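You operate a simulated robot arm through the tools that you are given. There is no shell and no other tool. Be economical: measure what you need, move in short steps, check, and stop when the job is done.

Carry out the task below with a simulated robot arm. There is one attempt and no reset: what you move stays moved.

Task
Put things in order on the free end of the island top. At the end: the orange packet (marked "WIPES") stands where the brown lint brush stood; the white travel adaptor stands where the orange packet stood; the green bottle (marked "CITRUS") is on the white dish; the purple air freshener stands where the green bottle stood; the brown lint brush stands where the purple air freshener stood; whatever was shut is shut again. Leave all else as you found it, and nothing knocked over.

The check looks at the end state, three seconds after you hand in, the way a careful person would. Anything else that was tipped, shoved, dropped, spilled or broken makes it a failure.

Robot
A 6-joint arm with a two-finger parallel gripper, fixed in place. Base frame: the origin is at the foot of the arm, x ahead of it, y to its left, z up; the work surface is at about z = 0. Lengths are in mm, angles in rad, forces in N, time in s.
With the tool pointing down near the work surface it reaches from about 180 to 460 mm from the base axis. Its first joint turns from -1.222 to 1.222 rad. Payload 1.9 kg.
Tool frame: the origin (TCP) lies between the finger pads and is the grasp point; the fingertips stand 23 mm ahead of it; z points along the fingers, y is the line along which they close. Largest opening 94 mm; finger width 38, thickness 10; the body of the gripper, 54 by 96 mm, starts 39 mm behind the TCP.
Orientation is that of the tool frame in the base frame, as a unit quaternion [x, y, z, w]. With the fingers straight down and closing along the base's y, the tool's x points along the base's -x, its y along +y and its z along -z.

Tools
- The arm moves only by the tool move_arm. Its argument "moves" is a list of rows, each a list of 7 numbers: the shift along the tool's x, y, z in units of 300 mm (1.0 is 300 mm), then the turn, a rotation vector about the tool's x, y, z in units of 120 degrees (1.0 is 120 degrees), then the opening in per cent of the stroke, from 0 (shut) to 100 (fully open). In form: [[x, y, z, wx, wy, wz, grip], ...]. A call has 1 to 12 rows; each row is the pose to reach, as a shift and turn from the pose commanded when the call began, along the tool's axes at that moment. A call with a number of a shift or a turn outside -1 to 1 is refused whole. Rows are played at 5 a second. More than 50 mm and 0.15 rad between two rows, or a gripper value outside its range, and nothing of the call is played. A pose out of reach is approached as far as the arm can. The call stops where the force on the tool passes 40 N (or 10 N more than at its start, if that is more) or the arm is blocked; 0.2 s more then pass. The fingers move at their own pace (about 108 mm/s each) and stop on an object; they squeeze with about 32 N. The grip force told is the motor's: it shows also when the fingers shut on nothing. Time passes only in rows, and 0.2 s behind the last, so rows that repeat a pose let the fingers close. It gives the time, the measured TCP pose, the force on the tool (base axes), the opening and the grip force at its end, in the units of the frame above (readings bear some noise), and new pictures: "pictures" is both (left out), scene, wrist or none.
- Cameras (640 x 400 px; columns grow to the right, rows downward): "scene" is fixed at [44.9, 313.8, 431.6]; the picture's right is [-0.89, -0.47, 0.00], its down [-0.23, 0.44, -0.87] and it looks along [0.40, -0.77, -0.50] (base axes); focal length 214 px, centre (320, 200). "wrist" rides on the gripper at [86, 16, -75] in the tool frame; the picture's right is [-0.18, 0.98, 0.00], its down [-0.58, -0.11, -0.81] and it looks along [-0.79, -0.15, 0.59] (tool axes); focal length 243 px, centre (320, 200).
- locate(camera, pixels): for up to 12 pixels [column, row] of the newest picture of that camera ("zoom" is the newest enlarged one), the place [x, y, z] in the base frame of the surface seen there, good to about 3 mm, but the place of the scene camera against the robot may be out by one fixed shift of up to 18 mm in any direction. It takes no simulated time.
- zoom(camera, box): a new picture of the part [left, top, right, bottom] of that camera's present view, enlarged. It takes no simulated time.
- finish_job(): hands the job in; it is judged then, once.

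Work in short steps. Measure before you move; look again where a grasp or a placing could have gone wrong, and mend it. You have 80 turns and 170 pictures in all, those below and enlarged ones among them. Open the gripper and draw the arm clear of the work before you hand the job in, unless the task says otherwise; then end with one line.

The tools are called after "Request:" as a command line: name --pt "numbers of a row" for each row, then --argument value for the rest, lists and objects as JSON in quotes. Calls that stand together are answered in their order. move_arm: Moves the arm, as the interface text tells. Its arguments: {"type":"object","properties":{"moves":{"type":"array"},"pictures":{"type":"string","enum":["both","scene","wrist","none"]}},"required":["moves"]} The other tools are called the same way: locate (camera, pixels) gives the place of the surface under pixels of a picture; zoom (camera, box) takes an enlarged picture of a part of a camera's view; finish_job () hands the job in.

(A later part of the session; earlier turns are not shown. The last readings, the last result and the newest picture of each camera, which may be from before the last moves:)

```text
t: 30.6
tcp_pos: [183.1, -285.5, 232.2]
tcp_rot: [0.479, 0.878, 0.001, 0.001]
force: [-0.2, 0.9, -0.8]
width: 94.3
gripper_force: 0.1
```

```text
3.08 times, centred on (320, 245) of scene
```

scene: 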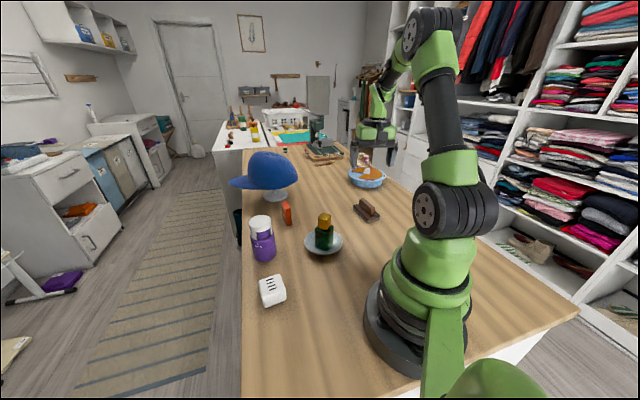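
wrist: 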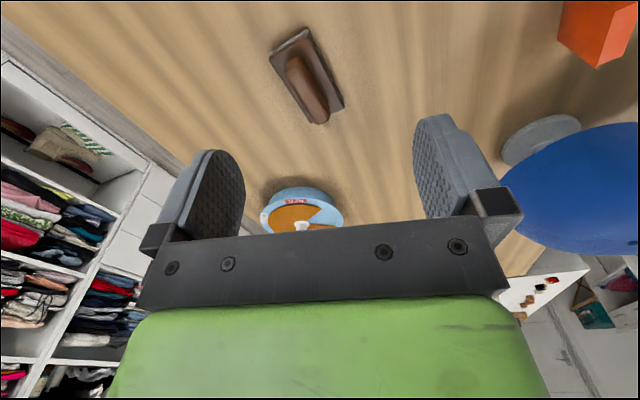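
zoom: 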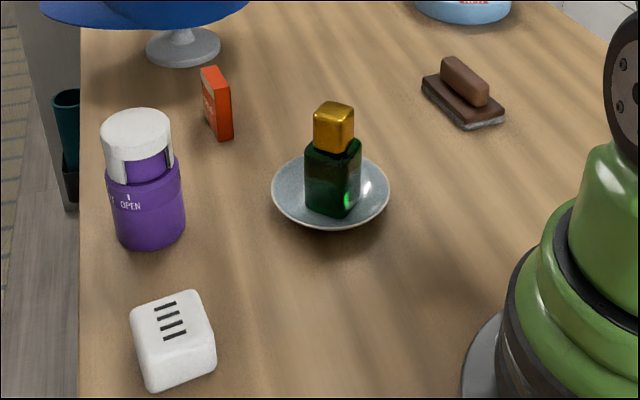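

Brush base corners give centre ≈ (197,-350), long axis at -38.7°, handle top z≈47. I turn +18.5° to close across the handle and hover at z≈120.

Request:
move_arm --pt "-0.07 -0.026 0.05 0 0 -0.051 100" --pt "-0.14 -0.052 0.15 0 0 -0.103 100" --pt "-0.206 -0.078 0.25 0 0 -0.154 100" --pt "-0.206 -0.078 0.374 0 0 -0.154 100" --pt "-0.206 -0.078 0.374 0 0 -0.154 100"

Request:
zoom --camera "wrist" --box '[220, 0, 440, 140]'

```text
t: 31.8
tcp_pos: [197.6, -348.7, 119.1]
tcp_rot: [0.331, 0.944, 0.0, 0.001]
force: [-0.4, 0.4, -0.1]
width: 94.1
gripper_force: 0.1
```

scene: 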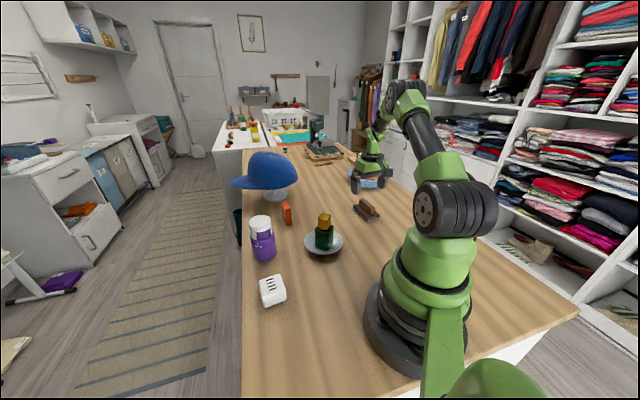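
wrist: 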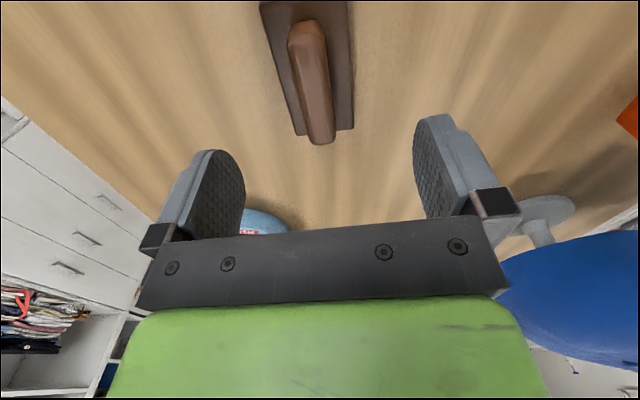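

```text
2.86 times, centred on (330, 70) of wrist
```

zoom: 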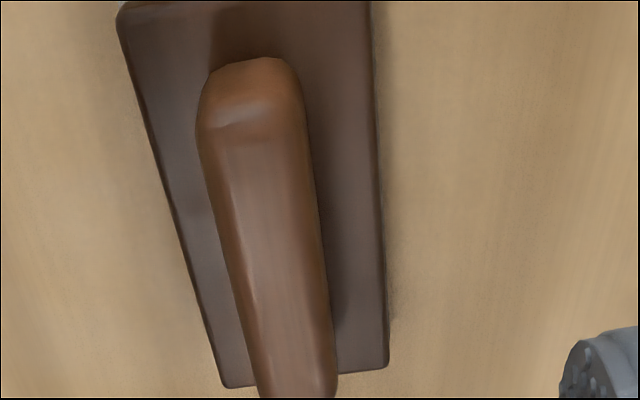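

Well aligned. I check the handle's line and base top height before going down.

Request:
locate --camera "wrist" --pixels '[[306, 30], [320, 130], [312, 75], [295, 75], [330, 75], [340, 60], [285, 60], [350, 126], [297, 134], [262, 10], [347, 10], [318, 143]]'

```text
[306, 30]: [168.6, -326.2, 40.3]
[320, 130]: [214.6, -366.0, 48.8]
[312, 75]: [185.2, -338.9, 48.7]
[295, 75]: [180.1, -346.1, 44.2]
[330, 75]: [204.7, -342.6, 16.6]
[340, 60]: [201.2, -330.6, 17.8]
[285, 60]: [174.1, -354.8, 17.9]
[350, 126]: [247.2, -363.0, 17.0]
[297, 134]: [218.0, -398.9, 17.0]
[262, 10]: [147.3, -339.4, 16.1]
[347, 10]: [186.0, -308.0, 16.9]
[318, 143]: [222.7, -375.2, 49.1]
```

Handle centre ≈ (196,-350), base top z≈17. I descend to z≈45 (tips ≈22) and close.

Request:
move_arm --pt "0 0 0.1 0 0 0 100" --pt "0 0 0.18 0 0 0 100" --pt "0 0 0.23 0 0 0 100" --pt "0 0 0.246 0 0 0 100" --pt "0 0 0.246 0 0 0 60" --pt "0 0 0.246 0 0 0 20" --pt "0 0 0.246 0 0 0 5" --pt "0 0 0.246 0 0 0 5" --pictures "wrist"

```text
t: 33.6
tcp_pos: [200.6, -350.3, 45.7]
tcp_rot: [0.33, 0.944, 0.001, 0.002]
force: [0.7, -0.5, 0.7]
width: 21.3
gripper_force: 31.6
```

wrist: 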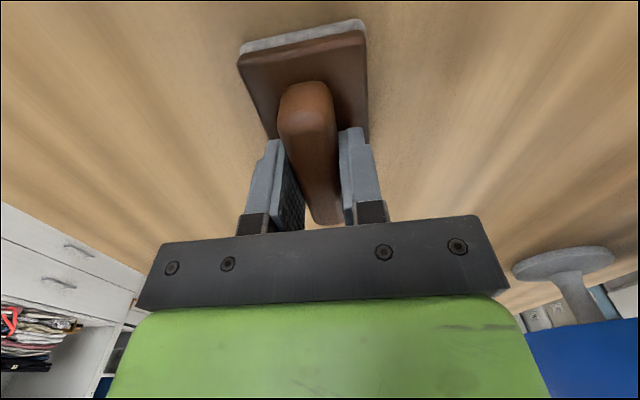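

Gripped the handle (21.3 mm). Lift 140 mm now, and meanwhile I measure the table edges around the freshener's old place in the scene view.

Request:
move_arm --pt "0 0 -0.05 0 0 0 5" --pt "0 0 -0.17 0 0 0 5" --pt "0 0 -0.32 0 0 0 5" --pt "0 0 -0.47 0 0 0 5" --pt "0 0 -0.47 0 0 0 5"

Request:
locate --camera "scene" --pixels '[[244, 330], [244, 360], [244, 390], [270, 395], [320, 395], [360, 395], [400, 395], [244, 300], [280, 370], [246, 395]]'

```text
t: 34.8
tcp_pos: [196.0, -350.7, 188.6]
tcp_rot: [0.331, 0.944, 0.001, 0.0]
force: [0.7, -1.0, -1.4]
width: 21.5
gripper_force: 31.9
```

scene: 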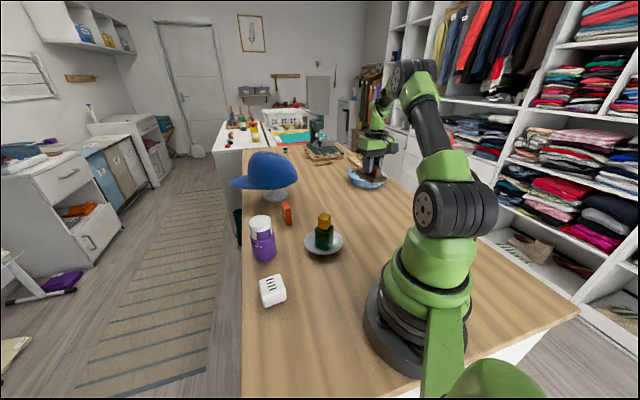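
wrist: 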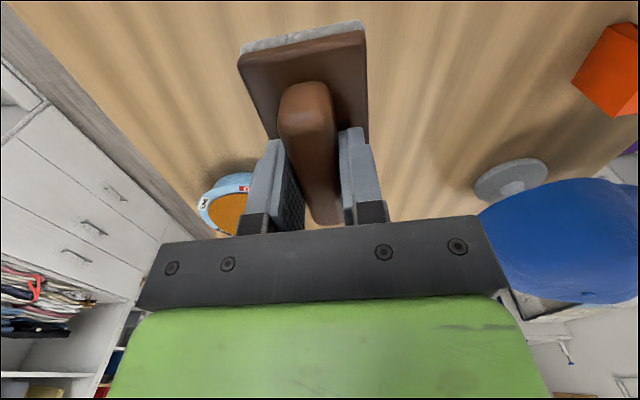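

```text
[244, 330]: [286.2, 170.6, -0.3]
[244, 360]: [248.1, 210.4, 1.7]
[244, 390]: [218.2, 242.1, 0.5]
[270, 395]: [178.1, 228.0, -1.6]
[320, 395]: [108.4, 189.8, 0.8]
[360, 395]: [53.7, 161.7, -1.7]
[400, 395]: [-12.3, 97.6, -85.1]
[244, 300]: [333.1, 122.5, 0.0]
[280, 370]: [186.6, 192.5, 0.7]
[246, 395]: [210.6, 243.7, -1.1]
```

Table edges run at 45°, far enough (~60 mm+) for the brush. I carry it at z≈210 over the dish (bottle top 108) to a waypoint (280,-40), turning half-way.

Request:
move_arm --pt "0 0 -0.08 0 0 0 5" --pt "0.053 0.123 -0.08 0 0 -0.042 5" --pt "0.107 0.246 -0.08 0 0 -0.083 5" --pt "0.16 0.368 -0.08 0 0 -0.125 5" --pt "0.213 0.491 -0.08 0 0 -0.167 5" --pt "0.267 0.614 -0.08 0 0 -0.208 5" --pt "0.32 0.737 -0.08 0 0 -0.25 5" --pt "0.373 0.859 -0.08 0 0 -0.292 5" --pt "0.427 0.982 -0.08 0 0 -0.333 5" --pt "0.427 0.982 -0.08 0 0 -0.333 5" --pictures "scene"

```text
t: 37.0
tcp_pos: [279.7, -38.3, 213.7]
tcp_rot: [-0.011, 1.0, 0.001, 0.001]
force: [0.5, -0.6, -1.8]
width: 21.4
gripper_force: 32.2
```

scene: 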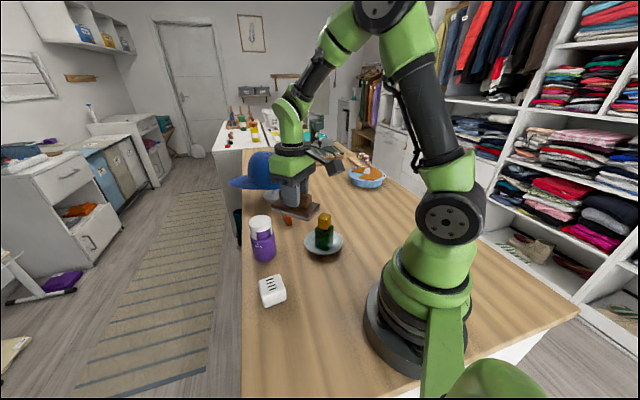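

Next leg to above the freshener's old place (167,183), finishing the turn to 135°.

Request:
move_arm --pt "0.06 0.124 0 0 0 -0.061 5" --pt "0.12 0.248 0 0 0 -0.121 5" --pt "0.18 0.373 0 0 0 -0.182 5" --pt "0.24 0.497 0 0 0 -0.243 5" --pt "0.3 0.621 0 0 0 -0.303 5" --pt "0.36 0.745 0 0 0 -0.364 5" --pt "0.36 0.745 0.12 0 0 -0.364 5" --pt "0.36 0.745 0.26 0 0 -0.364 5" --pt "0.36 0.745 0.4 0 0 -0.364 5" --pt "0.36 0.745 0.5 0 0 -0.364 5" --pt "0.36 0.745 0.5 0 0 -0.364 5"

```text
t: 39.4
tcp_pos: [168.5, 182.6, 62.8]
tcp_rot: [-0.382, 0.924, 0.0, 0.001]
force: [-1.1, 0.8, -1.2]
width: 21.6
gripper_force: 31.8
```

scene: 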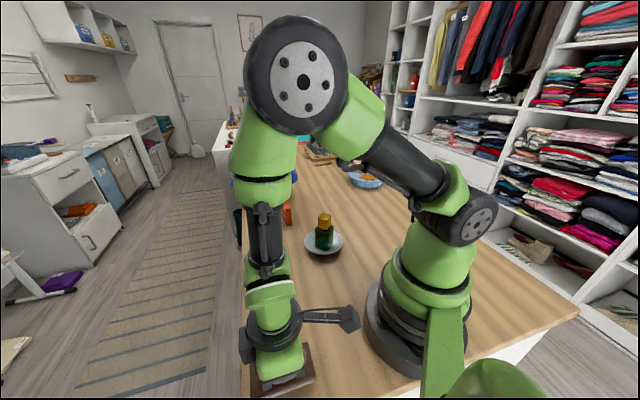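
wrist: 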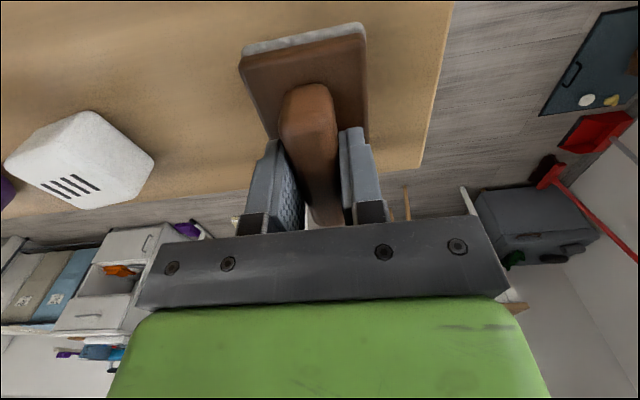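

I check the table edge with the wrist view: edge points near (200,190), (150,198), (415,165).

Request:
locate --camera "wrist" --pixels '[[220, 186], [180, 192], [412, 160], [425, 155], [430, 100], [395, 168]]'

```text
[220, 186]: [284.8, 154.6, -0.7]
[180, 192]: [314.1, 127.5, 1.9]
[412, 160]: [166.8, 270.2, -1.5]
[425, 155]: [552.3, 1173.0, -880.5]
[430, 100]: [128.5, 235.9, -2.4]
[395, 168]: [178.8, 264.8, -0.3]
```

Edge at x+y≈441, i.e. 64 mm from the spot; brush half-length 46 — fits. I lower toward z≈48.

Request:
move_arm --pt "0.0 0 0.02 0 0 0 5" --pt "0 0 0.038 0 0 0 5" --pt "0 0 0.046 0 0 0 5" --pt "0 0 0.05 0 0 0 5" --pt "0 0 0.05 0 0 0 5" --pictures "none"

Request:
move_arm --pt "0 0 0.003 0 0 0 5" --pt "0 0 0.006 0 0 0 5" --pt "0 0 0.006 0 0 0 5" --pictures "none"

```text
t: 40.6
tcp_pos: [169.5, 182.5, 47.0]
tcp_rot: [-0.382, 0.924, 0.0, 0.001]
force: [-0.1, 0.4, -0.6]
width: 21.3
gripper_force: 31.8
```

```text
t: 41.4
tcp_pos: [169.3, 182.4, 46.1]
tcp_rot: [-0.383, 0.924, 0.0, 0.001]
force: [-0.6, 0.0, -1.0]
width: 21.6
gripper_force: 32.6
```

No contact yet; two more millimetres.

Request:
move_arm --pt "0 0 0.003 0 0 0 5" --pt "0 0 0.006 0 0 0 5" --pt "0 0 0.006 0 0 0 5" --pictures "none"

```text
t: 42.2
tcp_pos: [168.6, 182.7, 44.0]
tcp_rot: [-0.383, 0.924, 0.0, 0.0]
force: [-5.2, -1.5, 27.3]
width: 21.6
gripper_force: 31.9
```

Contact. I ease off, open, and rise 150 mm.

Request:
move_arm --pt "0 0 -0.003 0 0 0 5" --pt "0 0 -0.003 0 0 0 40" --pt "0 0 -0.003 0 0 0 70" --pt "0 0 -0.003 0 0 0 80" --pt "0 0 -0.1 0 0 0 90" --pt "0 0 -0.25 0 0 0 100" --pt "0 0 -0.4 0 0 0 100" --pt "0 0 -0.55 0 0 0 100" --pt "0 0 -0.62 0 0 0 100"

```text
t: 44.2
tcp_pos: [170.1, 183.3, 232.2]
tcp_rot: [-0.383, 0.924, 0.0, 0.001]
force: [0.8, 0.8, -0.1]
width: 94.1
gripper_force: 0.0
```

scene: 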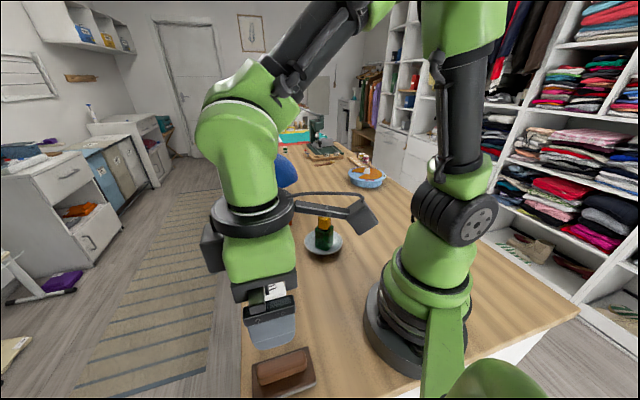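
wrist: 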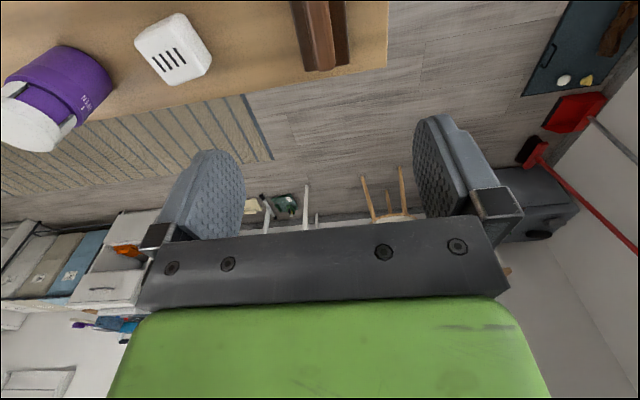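

The brush stands at the freshener's old place. I swing toward the packet in two legs, staying at z≈232.

Request:
move_arm --pt "0.031 -0.136 0 0 0 0.054 100" --pt "0.063 -0.271 0 0 0 0.107 100" --pt "0.094 -0.407 0 0 0 0.161 100" --pt "0.126 -0.543 0 0 0 0.214 100" --pt "0.157 -0.679 0 0 0 0.268 100" --pt "0.189 -0.814 0 0 0 0.321 100" --pt "0.22 -0.95 0 0 0 0.375 100" --pt "0.22 -0.95 0 0 0 0.375 100" --pictures "none"

Request:
move_arm --pt "-0.067 -0.13 0 0 0 0.04 100" --pt "-0.133 -0.267 0 0 0 0.08 100" --pt "-0.133 -0.267 0 0 0 0.08 100"

```text
t: 46.0
tcp_pos: [322.7, -67.0, 231.2]
tcp_rot: [0.001, 1.0, 0.001, 0.0]
force: [-0.2, -0.5, 0.7]
width: 94.1
gripper_force: 0.0
```

```text
t: 46.8
tcp_pos: [362.6, -147.1, 228.8]
tcp_rot: [0.085, 0.996, 0.001, 0.0]
force: [-0.9, -0.8, -0.4]
width: 94.3
gripper_force: 0.0
```

scene: 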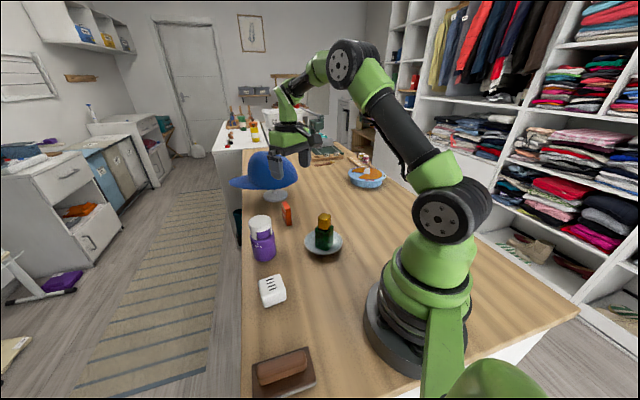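
wrist: 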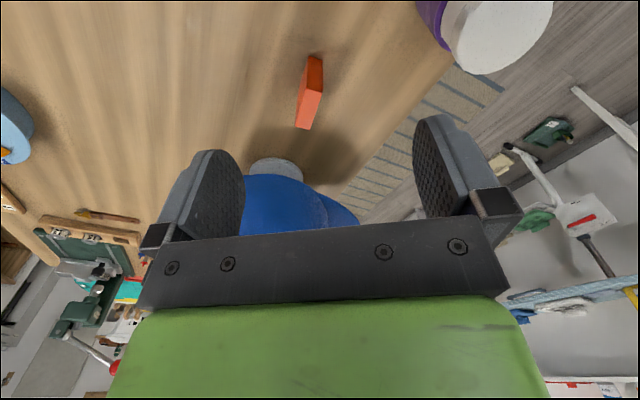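

The packet shows at wrist (310,90). I enlarge and measure it, and the hat height nearby.

Request:
zoom --camera "wrist" --box '[260, 40, 360, 140]'

Request:
locate --camera "wrist" --pixels '[[310, 56], [322, 58], [303, 90], [322, 94], [297, 126], [309, 129], [310, 105], [300, 92], [320, 94], [273, 178], [330, 200], [345, 215]]'

```text
4.00 times, centred on (310, 90) of wrist
```

zoom: 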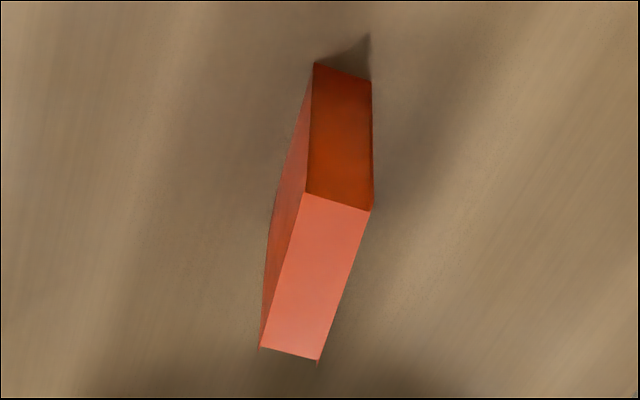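

```text
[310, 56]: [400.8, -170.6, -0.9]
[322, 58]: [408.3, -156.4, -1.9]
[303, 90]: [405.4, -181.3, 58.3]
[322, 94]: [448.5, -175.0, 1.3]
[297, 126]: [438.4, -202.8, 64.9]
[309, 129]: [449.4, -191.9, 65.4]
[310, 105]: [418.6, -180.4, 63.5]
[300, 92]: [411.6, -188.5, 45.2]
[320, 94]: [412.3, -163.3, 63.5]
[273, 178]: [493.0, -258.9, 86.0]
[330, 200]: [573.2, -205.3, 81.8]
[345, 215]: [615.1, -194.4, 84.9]
```

Packet: ~16×46×65 mm, long side at ≈-38°, centre ≈ (426,-184) (r≈464, at the reach limit). I'll grip its nearer part at (414,-174), closing along ≈53°; first hover at z≈130.

Request:
move_arm --pt "-0.046 -0.015 0 0 0 0.056 100" --pt "-0.092 -0.03 0.05 0 0 0.112 100" --pt "-0.138 -0.045 0.12 0 0 0.169 100" --pt "-0.184 -0.059 0.22 0 0 0.225 100" --pt "-0.184 -0.059 0.33 0 0 0.225 100" --pt "-0.184 -0.059 0.33 0 0 0.225 100"

Request:
zoom --camera "wrist" --box '[220, 0, 440, 140]'

```text
t: 48.2
tcp_pos: [417.0, -171.1, 131.1]
tcp_rot: [0.315, 0.949, 0.001, 0.001]
force: [-0.1, 0.2, -0.3]
width: 94.1
gripper_force: 0.0
```

scene: 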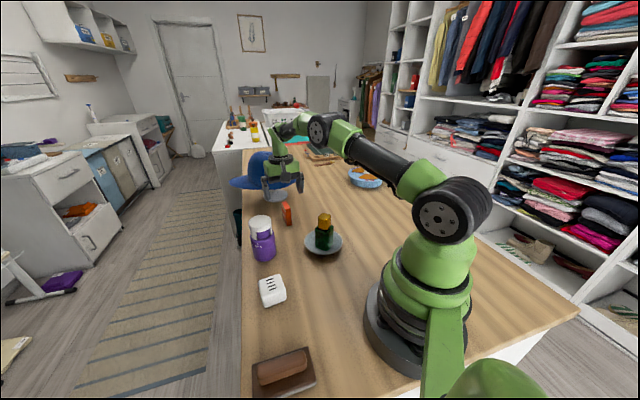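
wrist: 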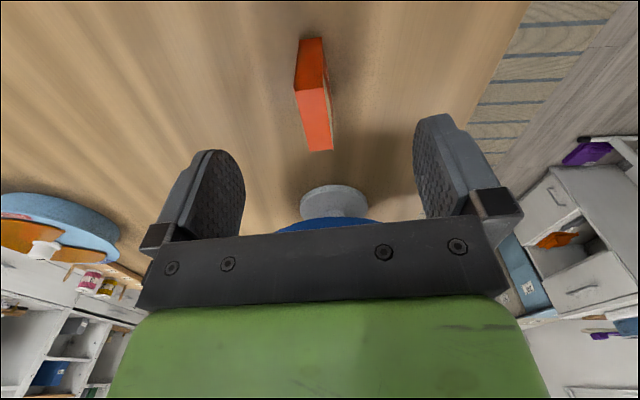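

```text
2.86 times, centred on (330, 70) of wrist
```

zoom: 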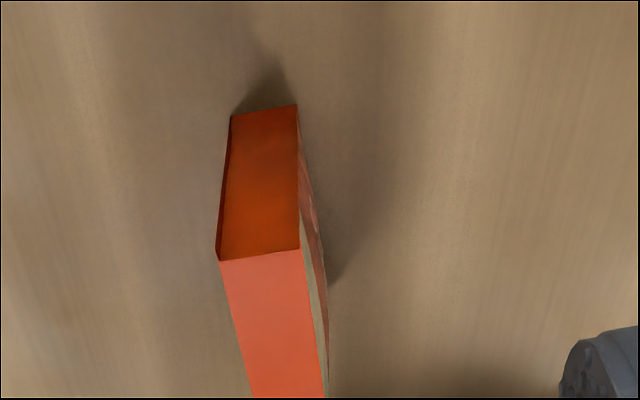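

I measure the packet corners from this closer view to verify line and centring.

Request:
locate --camera "wrist" --pixels '[[297, 93], [321, 89], [308, 92], [306, 148], [331, 148], [319, 145], [300, 41], [320, 38], [314, 120], [303, 120], [325, 118]]'

```text
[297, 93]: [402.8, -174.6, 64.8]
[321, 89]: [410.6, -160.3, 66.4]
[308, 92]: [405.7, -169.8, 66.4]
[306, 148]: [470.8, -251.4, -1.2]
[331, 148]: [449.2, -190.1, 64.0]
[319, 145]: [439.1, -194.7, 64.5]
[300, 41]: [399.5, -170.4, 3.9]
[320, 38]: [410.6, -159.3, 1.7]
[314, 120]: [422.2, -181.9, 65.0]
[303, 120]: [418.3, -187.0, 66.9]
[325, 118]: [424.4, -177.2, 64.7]
```

Centre ≈ (425,-182), line at ≈-39°; TCP is on the line. I go 5 mm further out, descend to z≈44 and close.

Request:
move_arm --pt "-0.015 0 0.08 0 0 0.018 100" --pt "-0.015 0 0.18 0 0 0.018 100" --pt "-0.015 0 0.25 0 0 0.018 100" --pt "-0.015 0 0.29 0 0 0.018 100" --pt "-0.015 0 0.29 0 0 0.018 100"

```text
t: 49.4
tcp_pos: [418.3, -175.4, 44.5]
tcp_rot: [0.332, 0.943, 0.001, 0.001]
force: [0.9, 0.2, 0.0]
width: 93.9
gripper_force: 0.2
```

scene: 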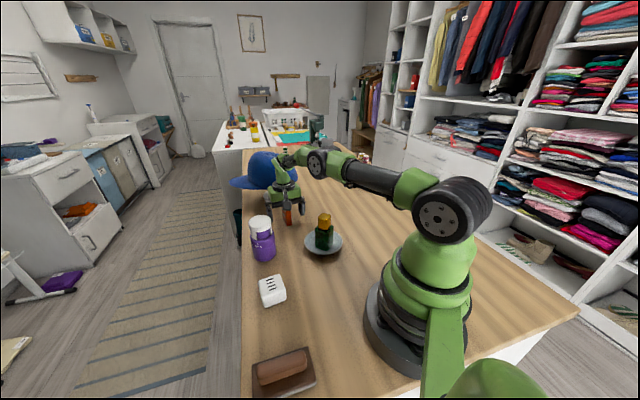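
wrist: 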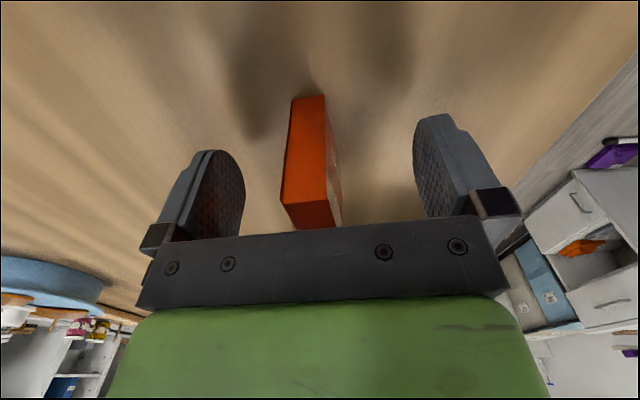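

The packet stands between the fingers. I close in gradual steps so it isn't tipped.

Request:
move_arm --pt "0 0 0 0 0 0 60" --pt "0 0 0 0 0 0 40" --pt "0 0 0 0 0 0 30" --pt "0 0 0 0 0 0 24" --pt "0 0 0 0 0 0 20" --pt "0 0 0 0 0 0 16" --pt "0 0 0 0 0 0 8" --pt "0 0 0 0 0 0 3" --pt "0 0 0 0 0 0 3" --pictures "wrist"

```text
t: 51.4
tcp_pos: [418.7, -175.6, 45.0]
tcp_rot: [0.332, 0.943, 0.0, 0.0]
force: [-0.4, -0.4, 1.0]
width: 23.4
gripper_force: 32.2
```

wrist: 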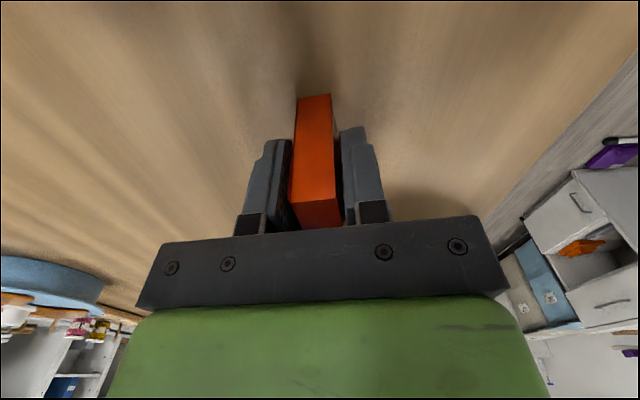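

Held at 23.4 mm, packet upright and square. I lift 120 mm and carry it to the brush's old place, keeping orientation (packet centre is ~10 mm ahead of TCP).

Request:
move_arm --pt "0 0 -0.04 0 0 0 3" --pt "0 0 -0.15 0 0 0 3" --pt "0 0 -0.28 0 0 0 3" --pt "0 0 -0.4 0 0 0 3" --pt "0.035 -0.13 -0.4 0 0 0 3" --pt "0.07 -0.26 -0.4 0 0 0 3" --pt "0.105 -0.393 -0.4 0 0 0 3" --pt "0.14 -0.523 -0.4 0 0 0 3" --pt "0.175 -0.654 -0.4 0 0 0 3" --pt "0.21 -0.785 -0.4 0 0 0 3" --pt "0.245 -0.916 -0.4 0 0 0 3" --pt "0.245 -0.916 -0.4 0 0 0 3"

```text
t: 54.0
tcp_pos: [189.5, -347.1, 164.5]
tcp_rot: [0.332, 0.943, 0.0, 0.0]
force: [-0.7, 0.2, -0.1]
width: 23.2
gripper_force: 31.4
```

scene: 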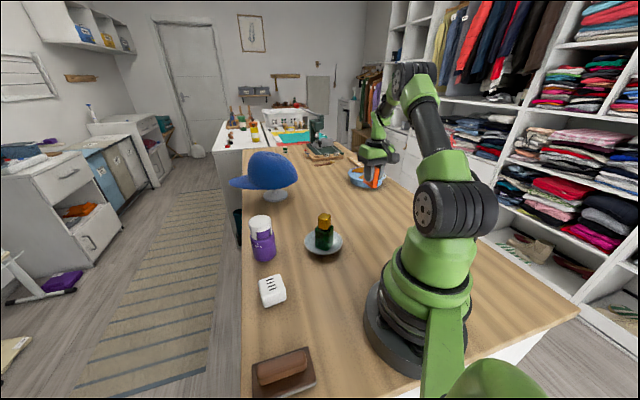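
wrist: 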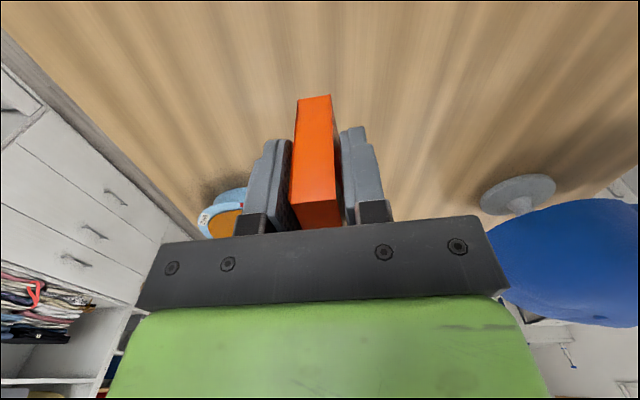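

Carried well. I lower to about 8 mm above the table.

Request:
move_arm --pt "0.004 0.004 0.12 0 0 0 3" --pt "0.004 0.004 0.24 0 0 0 3" --pt "0.004 0.004 0.33 0 0 0 3" --pt "0.004 0.004 0.375 0 0 0 3" --pt "0.004 0.004 0.39 0 0 0 3" --pt "0.004 0.004 0.39 0 0 0 3"

Request:
move_arm --pt "0 0 0.003 0 0 0 3" --pt "0 0 0.006 0 0 0 3" --pt "0 0 0.006 0 0 0 3" --pictures "none"

```text
t: 55.4
tcp_pos: [189.6, -341.8, 45.4]
tcp_rot: [0.332, 0.943, 0.0, 0.001]
force: [-0.3, 0.6, 0.4]
width: 23.2
gripper_force: 32.7
```

scene: 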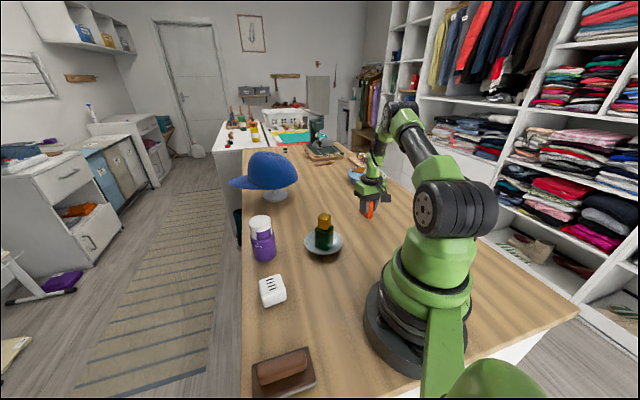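
wrist: 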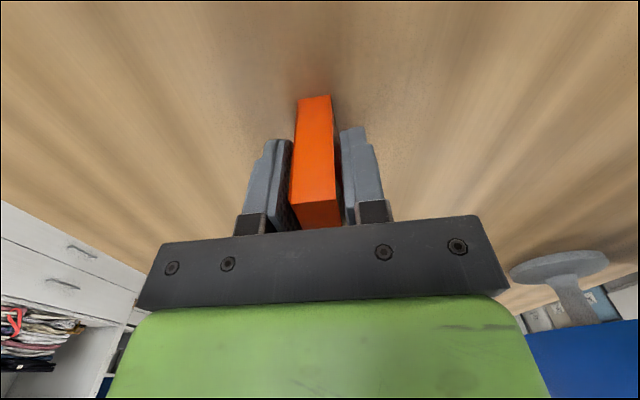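

```text
t: 56.2
tcp_pos: [189.6, -342.4, 44.5]
tcp_rot: [0.333, 0.943, -0.001, 0.002]
force: [3.0, -0.4, 18.4]
width: 23.2
gripper_force: 31.9
```

Contact at 18 N. I ease off slightly, open, and rise 120 mm to look.

Request:
move_arm --pt "0 0 -0.002 0 0 0 3" --pt "0 0 -0.002 0 0 0 30" --pt "0 0 -0.002 0 0 0 50" --pt "0 0 -0.002 0 0 0 70" --pt "0 0 -0.002 0 0 0 90" --pt "0 0 -0.1 0 0 0 100" --pt "0 0 -0.24 0 0 0 100" --pt "0 0 -0.4 0 0 0 100" --pt "0 0 -0.56 0 0 0 100"

```text
t: 58.2
tcp_pos: [191.0, -343.4, 213.8]
tcp_rot: [0.332, 0.943, 0.0, 0.001]
force: [-0.4, 1.4, 0.3]
width: 94.0
gripper_force: 0.1
```

scene: 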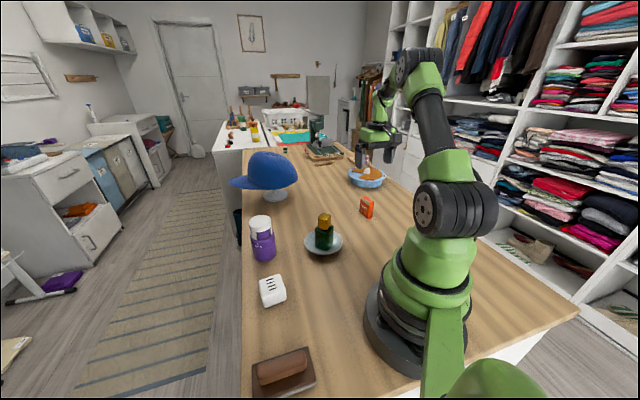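
wrist: 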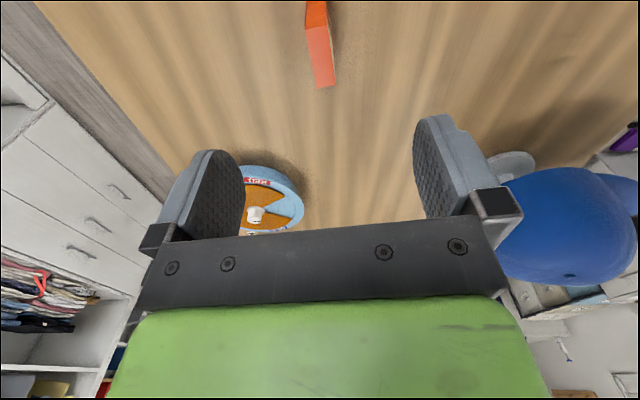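

The packet stands at the brush's old place. Now to the adaptor, in two legs at z≈214.

Request:
move_arm --pt "0.042 0.118 0 0 0 -0.037 100" --pt "0.084 0.236 0 0 0 -0.075 100" --pt "0.127 0.354 0 0 0 -0.112 100" --pt "0.169 0.472 0 0 0 -0.15 100" --pt "0.211 0.59 0 0 0 -0.187 100" --pt "0.253 0.708 0 0 0 -0.225 100" --pictures "none"

Request:
move_arm --pt "0.043 0.124 0 0 0 -0.045 100" --pt "0.086 0.248 0 0 0 -0.09 100" --pt "0.129 0.372 0 0 0 -0.135 100" --pt "0.172 0.496 0 0 0 -0.18 100" --pt "0.215 0.62 0 0 0 -0.225 100" --pt "0.215 0.62 0 0 0 -0.225 100"

Request:
zoom --camera "wrist" --box '[240, 0, 400, 140]'

```text
t: 59.6
tcp_pos: [262.3, -129.8, 211.7]
tcp_rot: [0.102, 0.995, 0.001, 0.001]
force: [0.4, 0.2, -1.2]
width: 93.9
gripper_force: 0.0
```

```text
t: 61.0
tcp_pos: [236.4, 66.3, 211.9]
tcp_rot: [-0.133, 0.991, 0.0, 0.0]
force: [-1.1, -1.1, 0.7]
width: 94.0
gripper_force: 0.0
```

scene: 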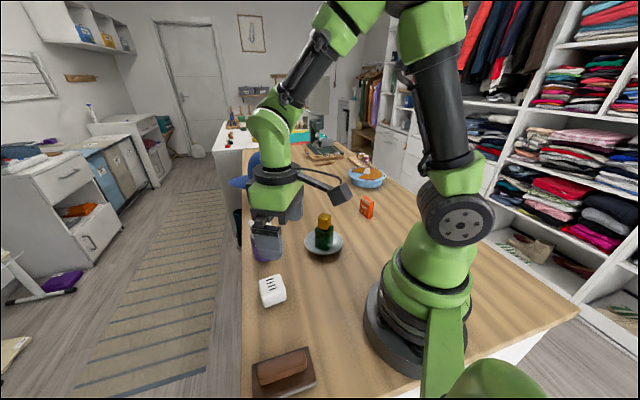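
wrist: 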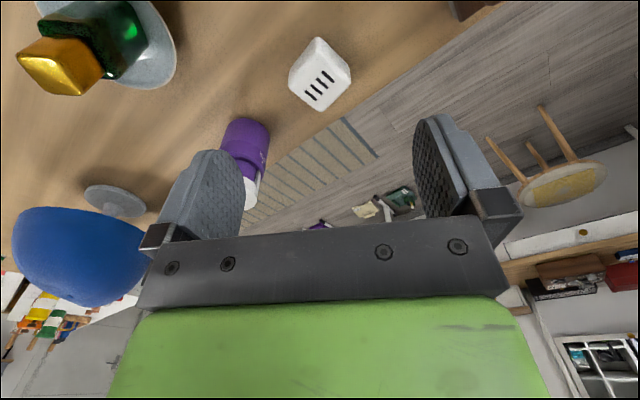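

```text
2.86 times, centred on (320, 70) of wrist
```

zoom: 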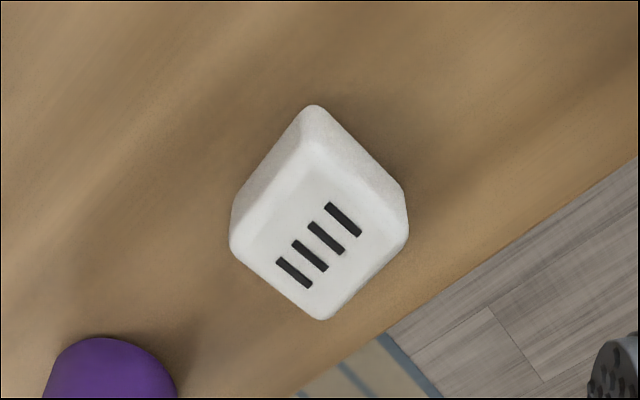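

Adaptor in view; I locate its corners: near (319,47), right (347,74), far (321,109), left (291,84).

Request:
locate --camera "wrist" --pixels '[[319, 52], [345, 76], [321, 107], [293, 84], [318, 80], [317, 38], [348, 66], [289, 75], [306, 66], [333, 63], [306, 97], [335, 92]]'

```text
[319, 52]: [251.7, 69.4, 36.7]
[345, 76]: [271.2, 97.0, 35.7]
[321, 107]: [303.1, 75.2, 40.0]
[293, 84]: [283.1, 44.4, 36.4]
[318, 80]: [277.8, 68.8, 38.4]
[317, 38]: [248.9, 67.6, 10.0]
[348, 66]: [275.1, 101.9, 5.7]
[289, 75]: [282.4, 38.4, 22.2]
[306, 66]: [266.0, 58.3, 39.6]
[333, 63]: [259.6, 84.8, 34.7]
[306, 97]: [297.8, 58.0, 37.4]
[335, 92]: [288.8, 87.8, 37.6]
```

Adaptor centre ≈ (277,71.5), edges at ≈55°/-36°, top z≈39. I'll grip it 10 mm behind centre (so placing at r≈464 stays reachable), closing along 55.5°; turn -50° and hover at z≈110.

Request:
move_arm --pt "-0.019 0.001 0.0 0 0 0.069 100" --pt "-0.038 0.002 0.02 0 0 0.138 100" --pt "-0.057 0.003 0.06 0 0 0.208 100" --pt "-0.076 0.004 0.12 0 0 0.277 100" --pt "-0.095 0.005 0.2 0 0 0.346 100" --pt "-0.114 0.006 0.28 0 0 0.415 100" --pt "-0.114 0.006 0.34 0 0 0.415 100" --pt "-0.114 0.006 0.34 0 0 0.415 100"

Request:
zoom --camera "wrist" --box '[220, 0, 440, 140]'

```text
t: 62.8
tcp_pos: [269.6, 78.0, 110.1]
tcp_rot: [0.298, 0.955, 0.001, 0.0]
force: [0.3, 0.4, -0.5]
width: 94.1
gripper_force: 0.0
```

scene: 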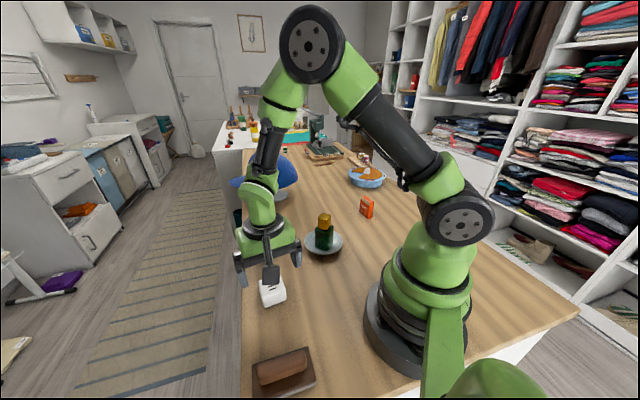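
wrist: 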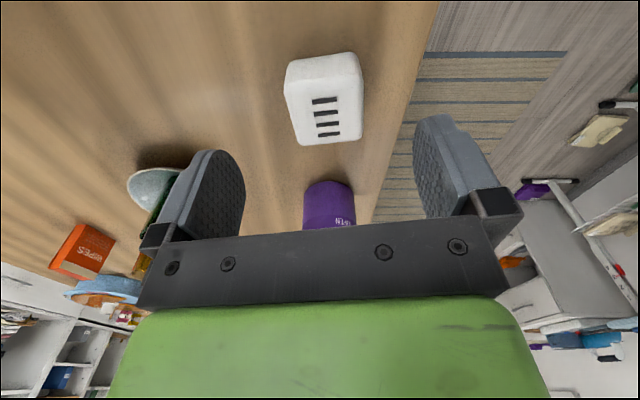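

```text
2.86 times, centred on (330, 70) of wrist
```

zoom: 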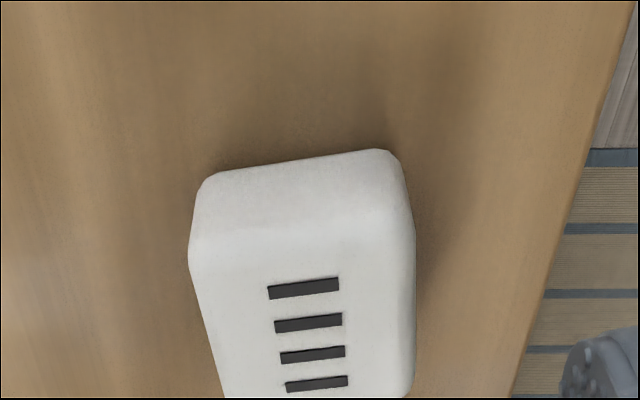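

Well aligned. I check the corners once more from this view.

Request:
locate --camera "wrist" --pixels '[[287, 90], [363, 82], [300, 143], [359, 138], [326, 110], [292, 60], [356, 54], [325, 80], [325, 140]]'

```text
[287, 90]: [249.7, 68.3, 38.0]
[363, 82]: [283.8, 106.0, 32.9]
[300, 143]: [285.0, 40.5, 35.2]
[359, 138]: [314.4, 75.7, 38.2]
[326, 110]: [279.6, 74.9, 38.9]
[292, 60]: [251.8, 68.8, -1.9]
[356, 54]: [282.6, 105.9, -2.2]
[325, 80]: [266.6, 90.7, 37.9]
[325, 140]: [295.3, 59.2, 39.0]
```

Refined: ~50×45 mm, centre ≈ (281,72.5), edges at ≈51°. I correct by -4°, descend to z≈30 and close.

Request:
move_arm --pt "-0.012 0.009 0.05 0 0 0.033 100" --pt "-0.012 0.009 0.15 0 0 0.033 100" --pt "-0.012 0.009 0.23 0 0 0.033 100" --pt "-0.012 0.009 0.267 0 0 0.033 100" --pt "-0.012 0.009 0.267 0 0 0.033 75" --pt "-0.012 0.009 0.267 0 0 0.033 60" --pt "-0.012 0.009 0.267 0 0 0.033 45" --pt "-0.012 0.009 0.267 0 0 0.033 30" --pt "-0.012 0.009 0.267 0 0 0.033 30"

```text
t: 64.8
tcp_pos: [273.4, 77.7, 30.8]
tcp_rot: [0.329, 0.944, 0.001, 0.0]
force: [0.5, -0.7, -0.1]
width: 51.3
gripper_force: 32.0
```

scene: 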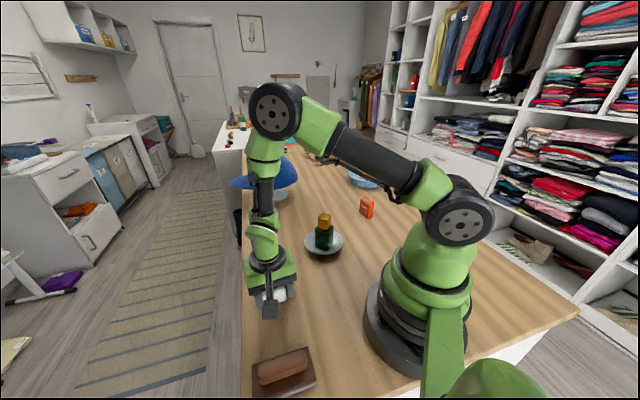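
wrist: 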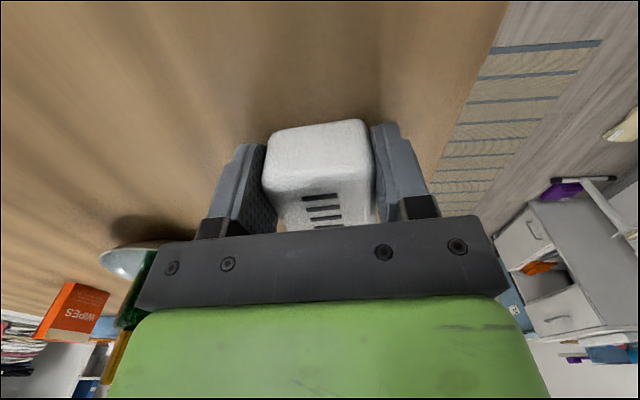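

Gripped at 51.3 mm. I lift 160 mm, carry it past the freshener (top ≈120) to the packet's old place, easing down at the end.

Request:
move_arm --pt "0 0 -0.06 0 0 0 30" --pt "0 0 -0.2 0 0 0 30" --pt "0 0 -0.35 0 0 0 30" --pt "0 0 -0.5 0 0 0 30" --pt "-0.13 -0.052 -0.5 0 0 0 30" --pt "-0.26 -0.105 -0.5 0 0 0 30" --pt "-0.39 -0.157 -0.5 0 0 0 30" --pt "-0.52 -0.21 -0.5 0 0 0 30" --pt "-0.65 -0.262 -0.48 0 0 0 30" --pt "-0.78 -0.314 -0.45 0 0 0 30" --pt "-0.9 -0.366 -0.4 0 0 0 30" --pt "-0.9 -0.366 -0.4 0 0 0 30"

```text
t: 67.4
tcp_pos: [416.3, -179.0, 152.8]
tcp_rot: [0.33, 0.944, 0.001, -0.001]
force: [0.3, -0.2, 0.1]
width: 51.5
gripper_force: 31.8
```

scene: 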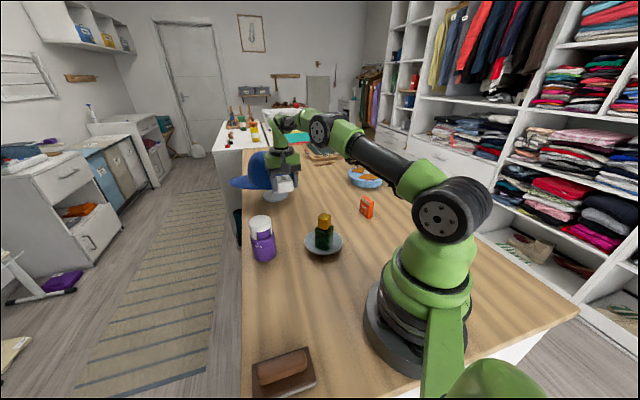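
wrist: 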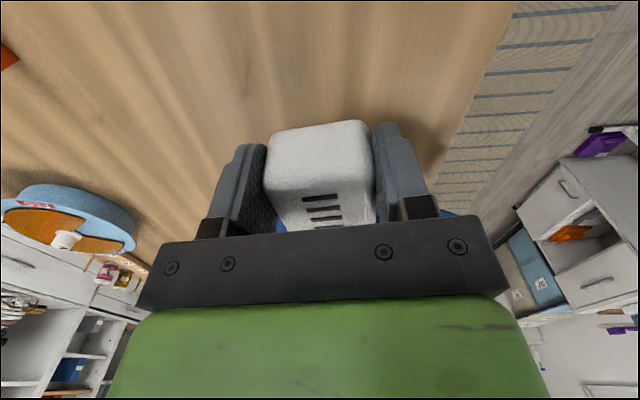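

In place above the packet's spot. I lower to ≈8 mm above the table, then feel for contact.

Request:
move_arm --pt "0 0 0.1 0 0 0 30" --pt "0 0 0.22 0 0 0 30" --pt "0 0 0.33 0 0 0 30" --pt "0 0 0.375 0 0 0 30" --pt "0 0 0.39 0 0 0 30" --pt "0 0 0.39 0 0 0 30"

Request:
move_arm --pt "0 0 0.006 0 0 0 30" --pt "0 0 0.01 0 0 0 30" --pt "0 0 0.013 0 0 0 30" --pt "0 0 0.013 0 0 0 30" --pictures "none"

```text
t: 68.8
tcp_pos: [418.2, -177.2, 33.9]
tcp_rot: [0.33, 0.944, 0.001, 0.001]
force: [-0.2, -0.3, -0.6]
width: 51.7
gripper_force: 32.3
```

scene: 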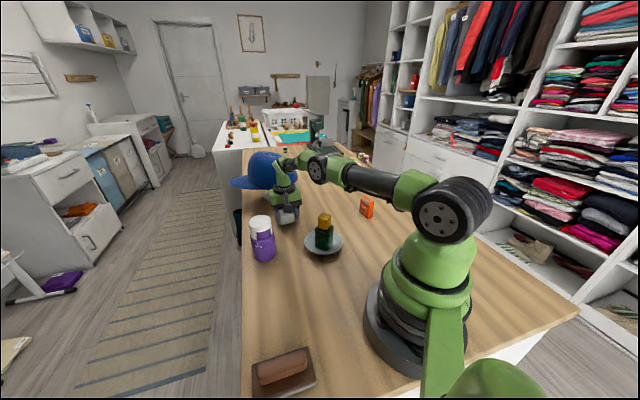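
wrist: 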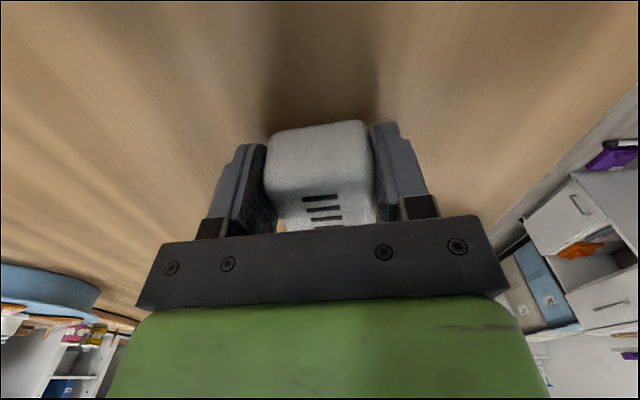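

```text
t: 69.8
tcp_pos: [417.9, -176.7, 30.7]
tcp_rot: [0.331, 0.944, 0.0, 0.001]
force: [-2.8, 1.0, 7.6]
width: 51.4
gripper_force: 32.0
```

Light contact (7.6 N). I open, rise, and draw back.

Request:
move_arm --pt "0 0 0 0 0 0 65" --pt "0 0 0 0 0 0 85" --pt "0 0 0 0 0 0 100" --pt "0 0 -0.08 0 0 0 100" --pt "0 0 -0.2 0 0 0 100" --pt "0 0 -0.34 0 0 0 100" --pt "0 0 -0.48 0 0 0 100" --pt "0.1 0 -0.58 0 0 0 100" --pt "0.22 0 -0.65 0 0 0 100"

Request:
zoom --camera "scene" --box '[220, 180, 420, 305]'

Request:
zoom --camera "wrist" --box '[220, 0, 440, 140]'

```text
t: 71.8
tcp_pos: [366.4, -136.8, 225.2]
tcp_rot: [0.329, 0.944, 0.001, 0.001]
force: [-0.6, 0.0, 0.5]
width: 94.0
gripper_force: 0.1
```

scene: 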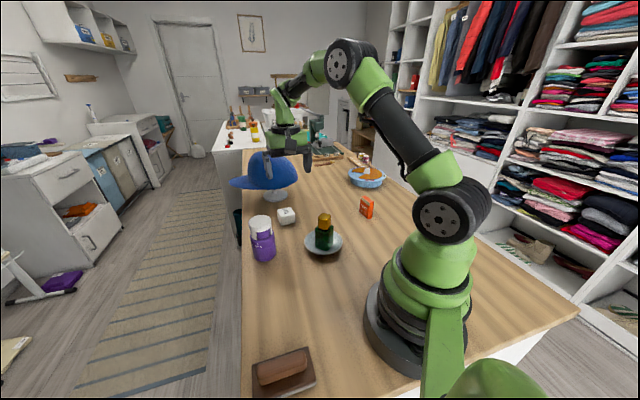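
wrist: 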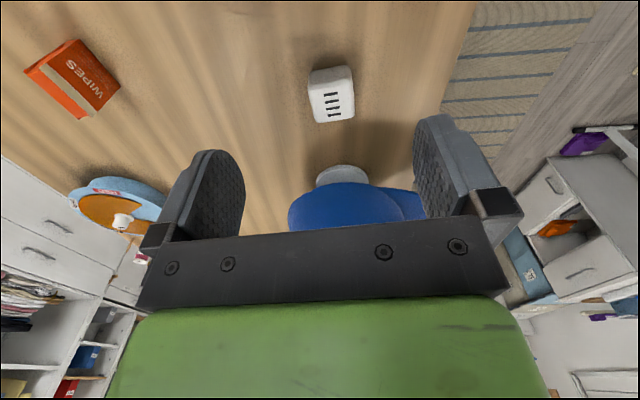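

```text
3.20 times, centred on (320, 242) of scene
```

zoom: 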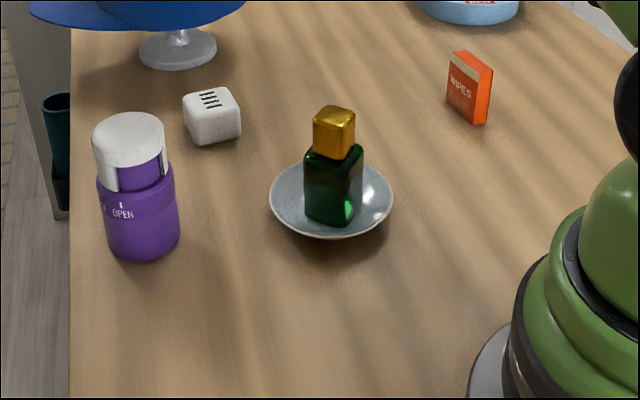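

```text
2.86 times, centred on (330, 70) of wrist
```

zoom: 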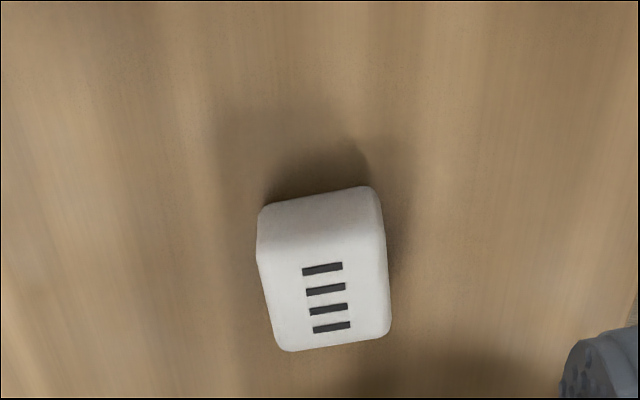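

Everything stands upright; the freshener's skirt edge is still just left of the "OPEN" mark as before (not turned). One last check of the positions.

Request:
locate --camera "wrist" --pixels '[[332, 98], [312, 80], [349, 75], [318, 121], [354, 116], [85, 95], [30, 75], [75, 42]]'

Request:
locate --camera "scene" --pixels '[[260, 222], [285, 365], [262, 258], [324, 216]]'

```text
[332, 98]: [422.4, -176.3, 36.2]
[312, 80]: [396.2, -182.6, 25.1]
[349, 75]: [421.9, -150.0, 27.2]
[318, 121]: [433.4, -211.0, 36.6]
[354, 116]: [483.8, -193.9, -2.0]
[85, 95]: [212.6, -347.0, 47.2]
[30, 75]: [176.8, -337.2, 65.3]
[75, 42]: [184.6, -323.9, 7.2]
```

```text
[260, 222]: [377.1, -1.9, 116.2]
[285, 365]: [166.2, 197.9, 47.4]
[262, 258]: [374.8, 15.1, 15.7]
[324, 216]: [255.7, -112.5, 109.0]
```

The freshener reads slightly off; I measure its top rim more carefully in the scene.

Request:
locate --camera "scene" --pixels '[[250, 224], [271, 222], [260, 216], [260, 219], [260, 227], [262, 248], [252, 248], [274, 248], [326, 214], [324, 245]]'

Request:
zoom --camera "scene" --box '[235, 200, 305, 270]'

```text
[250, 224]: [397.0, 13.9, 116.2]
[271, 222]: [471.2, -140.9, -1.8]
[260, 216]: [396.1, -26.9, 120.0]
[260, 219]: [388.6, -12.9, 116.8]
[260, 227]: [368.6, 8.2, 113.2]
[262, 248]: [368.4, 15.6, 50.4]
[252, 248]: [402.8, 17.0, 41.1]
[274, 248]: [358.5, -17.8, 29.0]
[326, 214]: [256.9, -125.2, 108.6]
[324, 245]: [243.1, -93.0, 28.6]
```

```text
5.71 times, centred on (270, 235) of scene
```

zoom: 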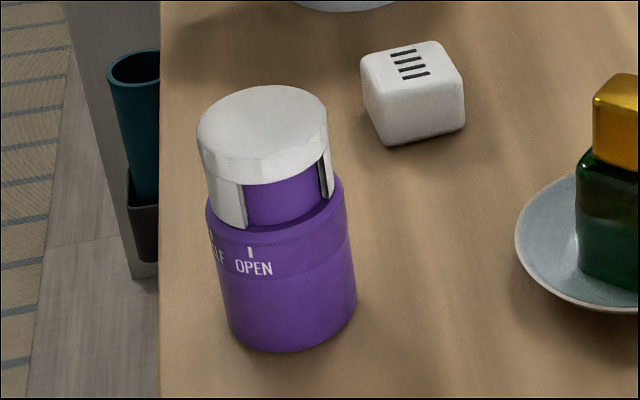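

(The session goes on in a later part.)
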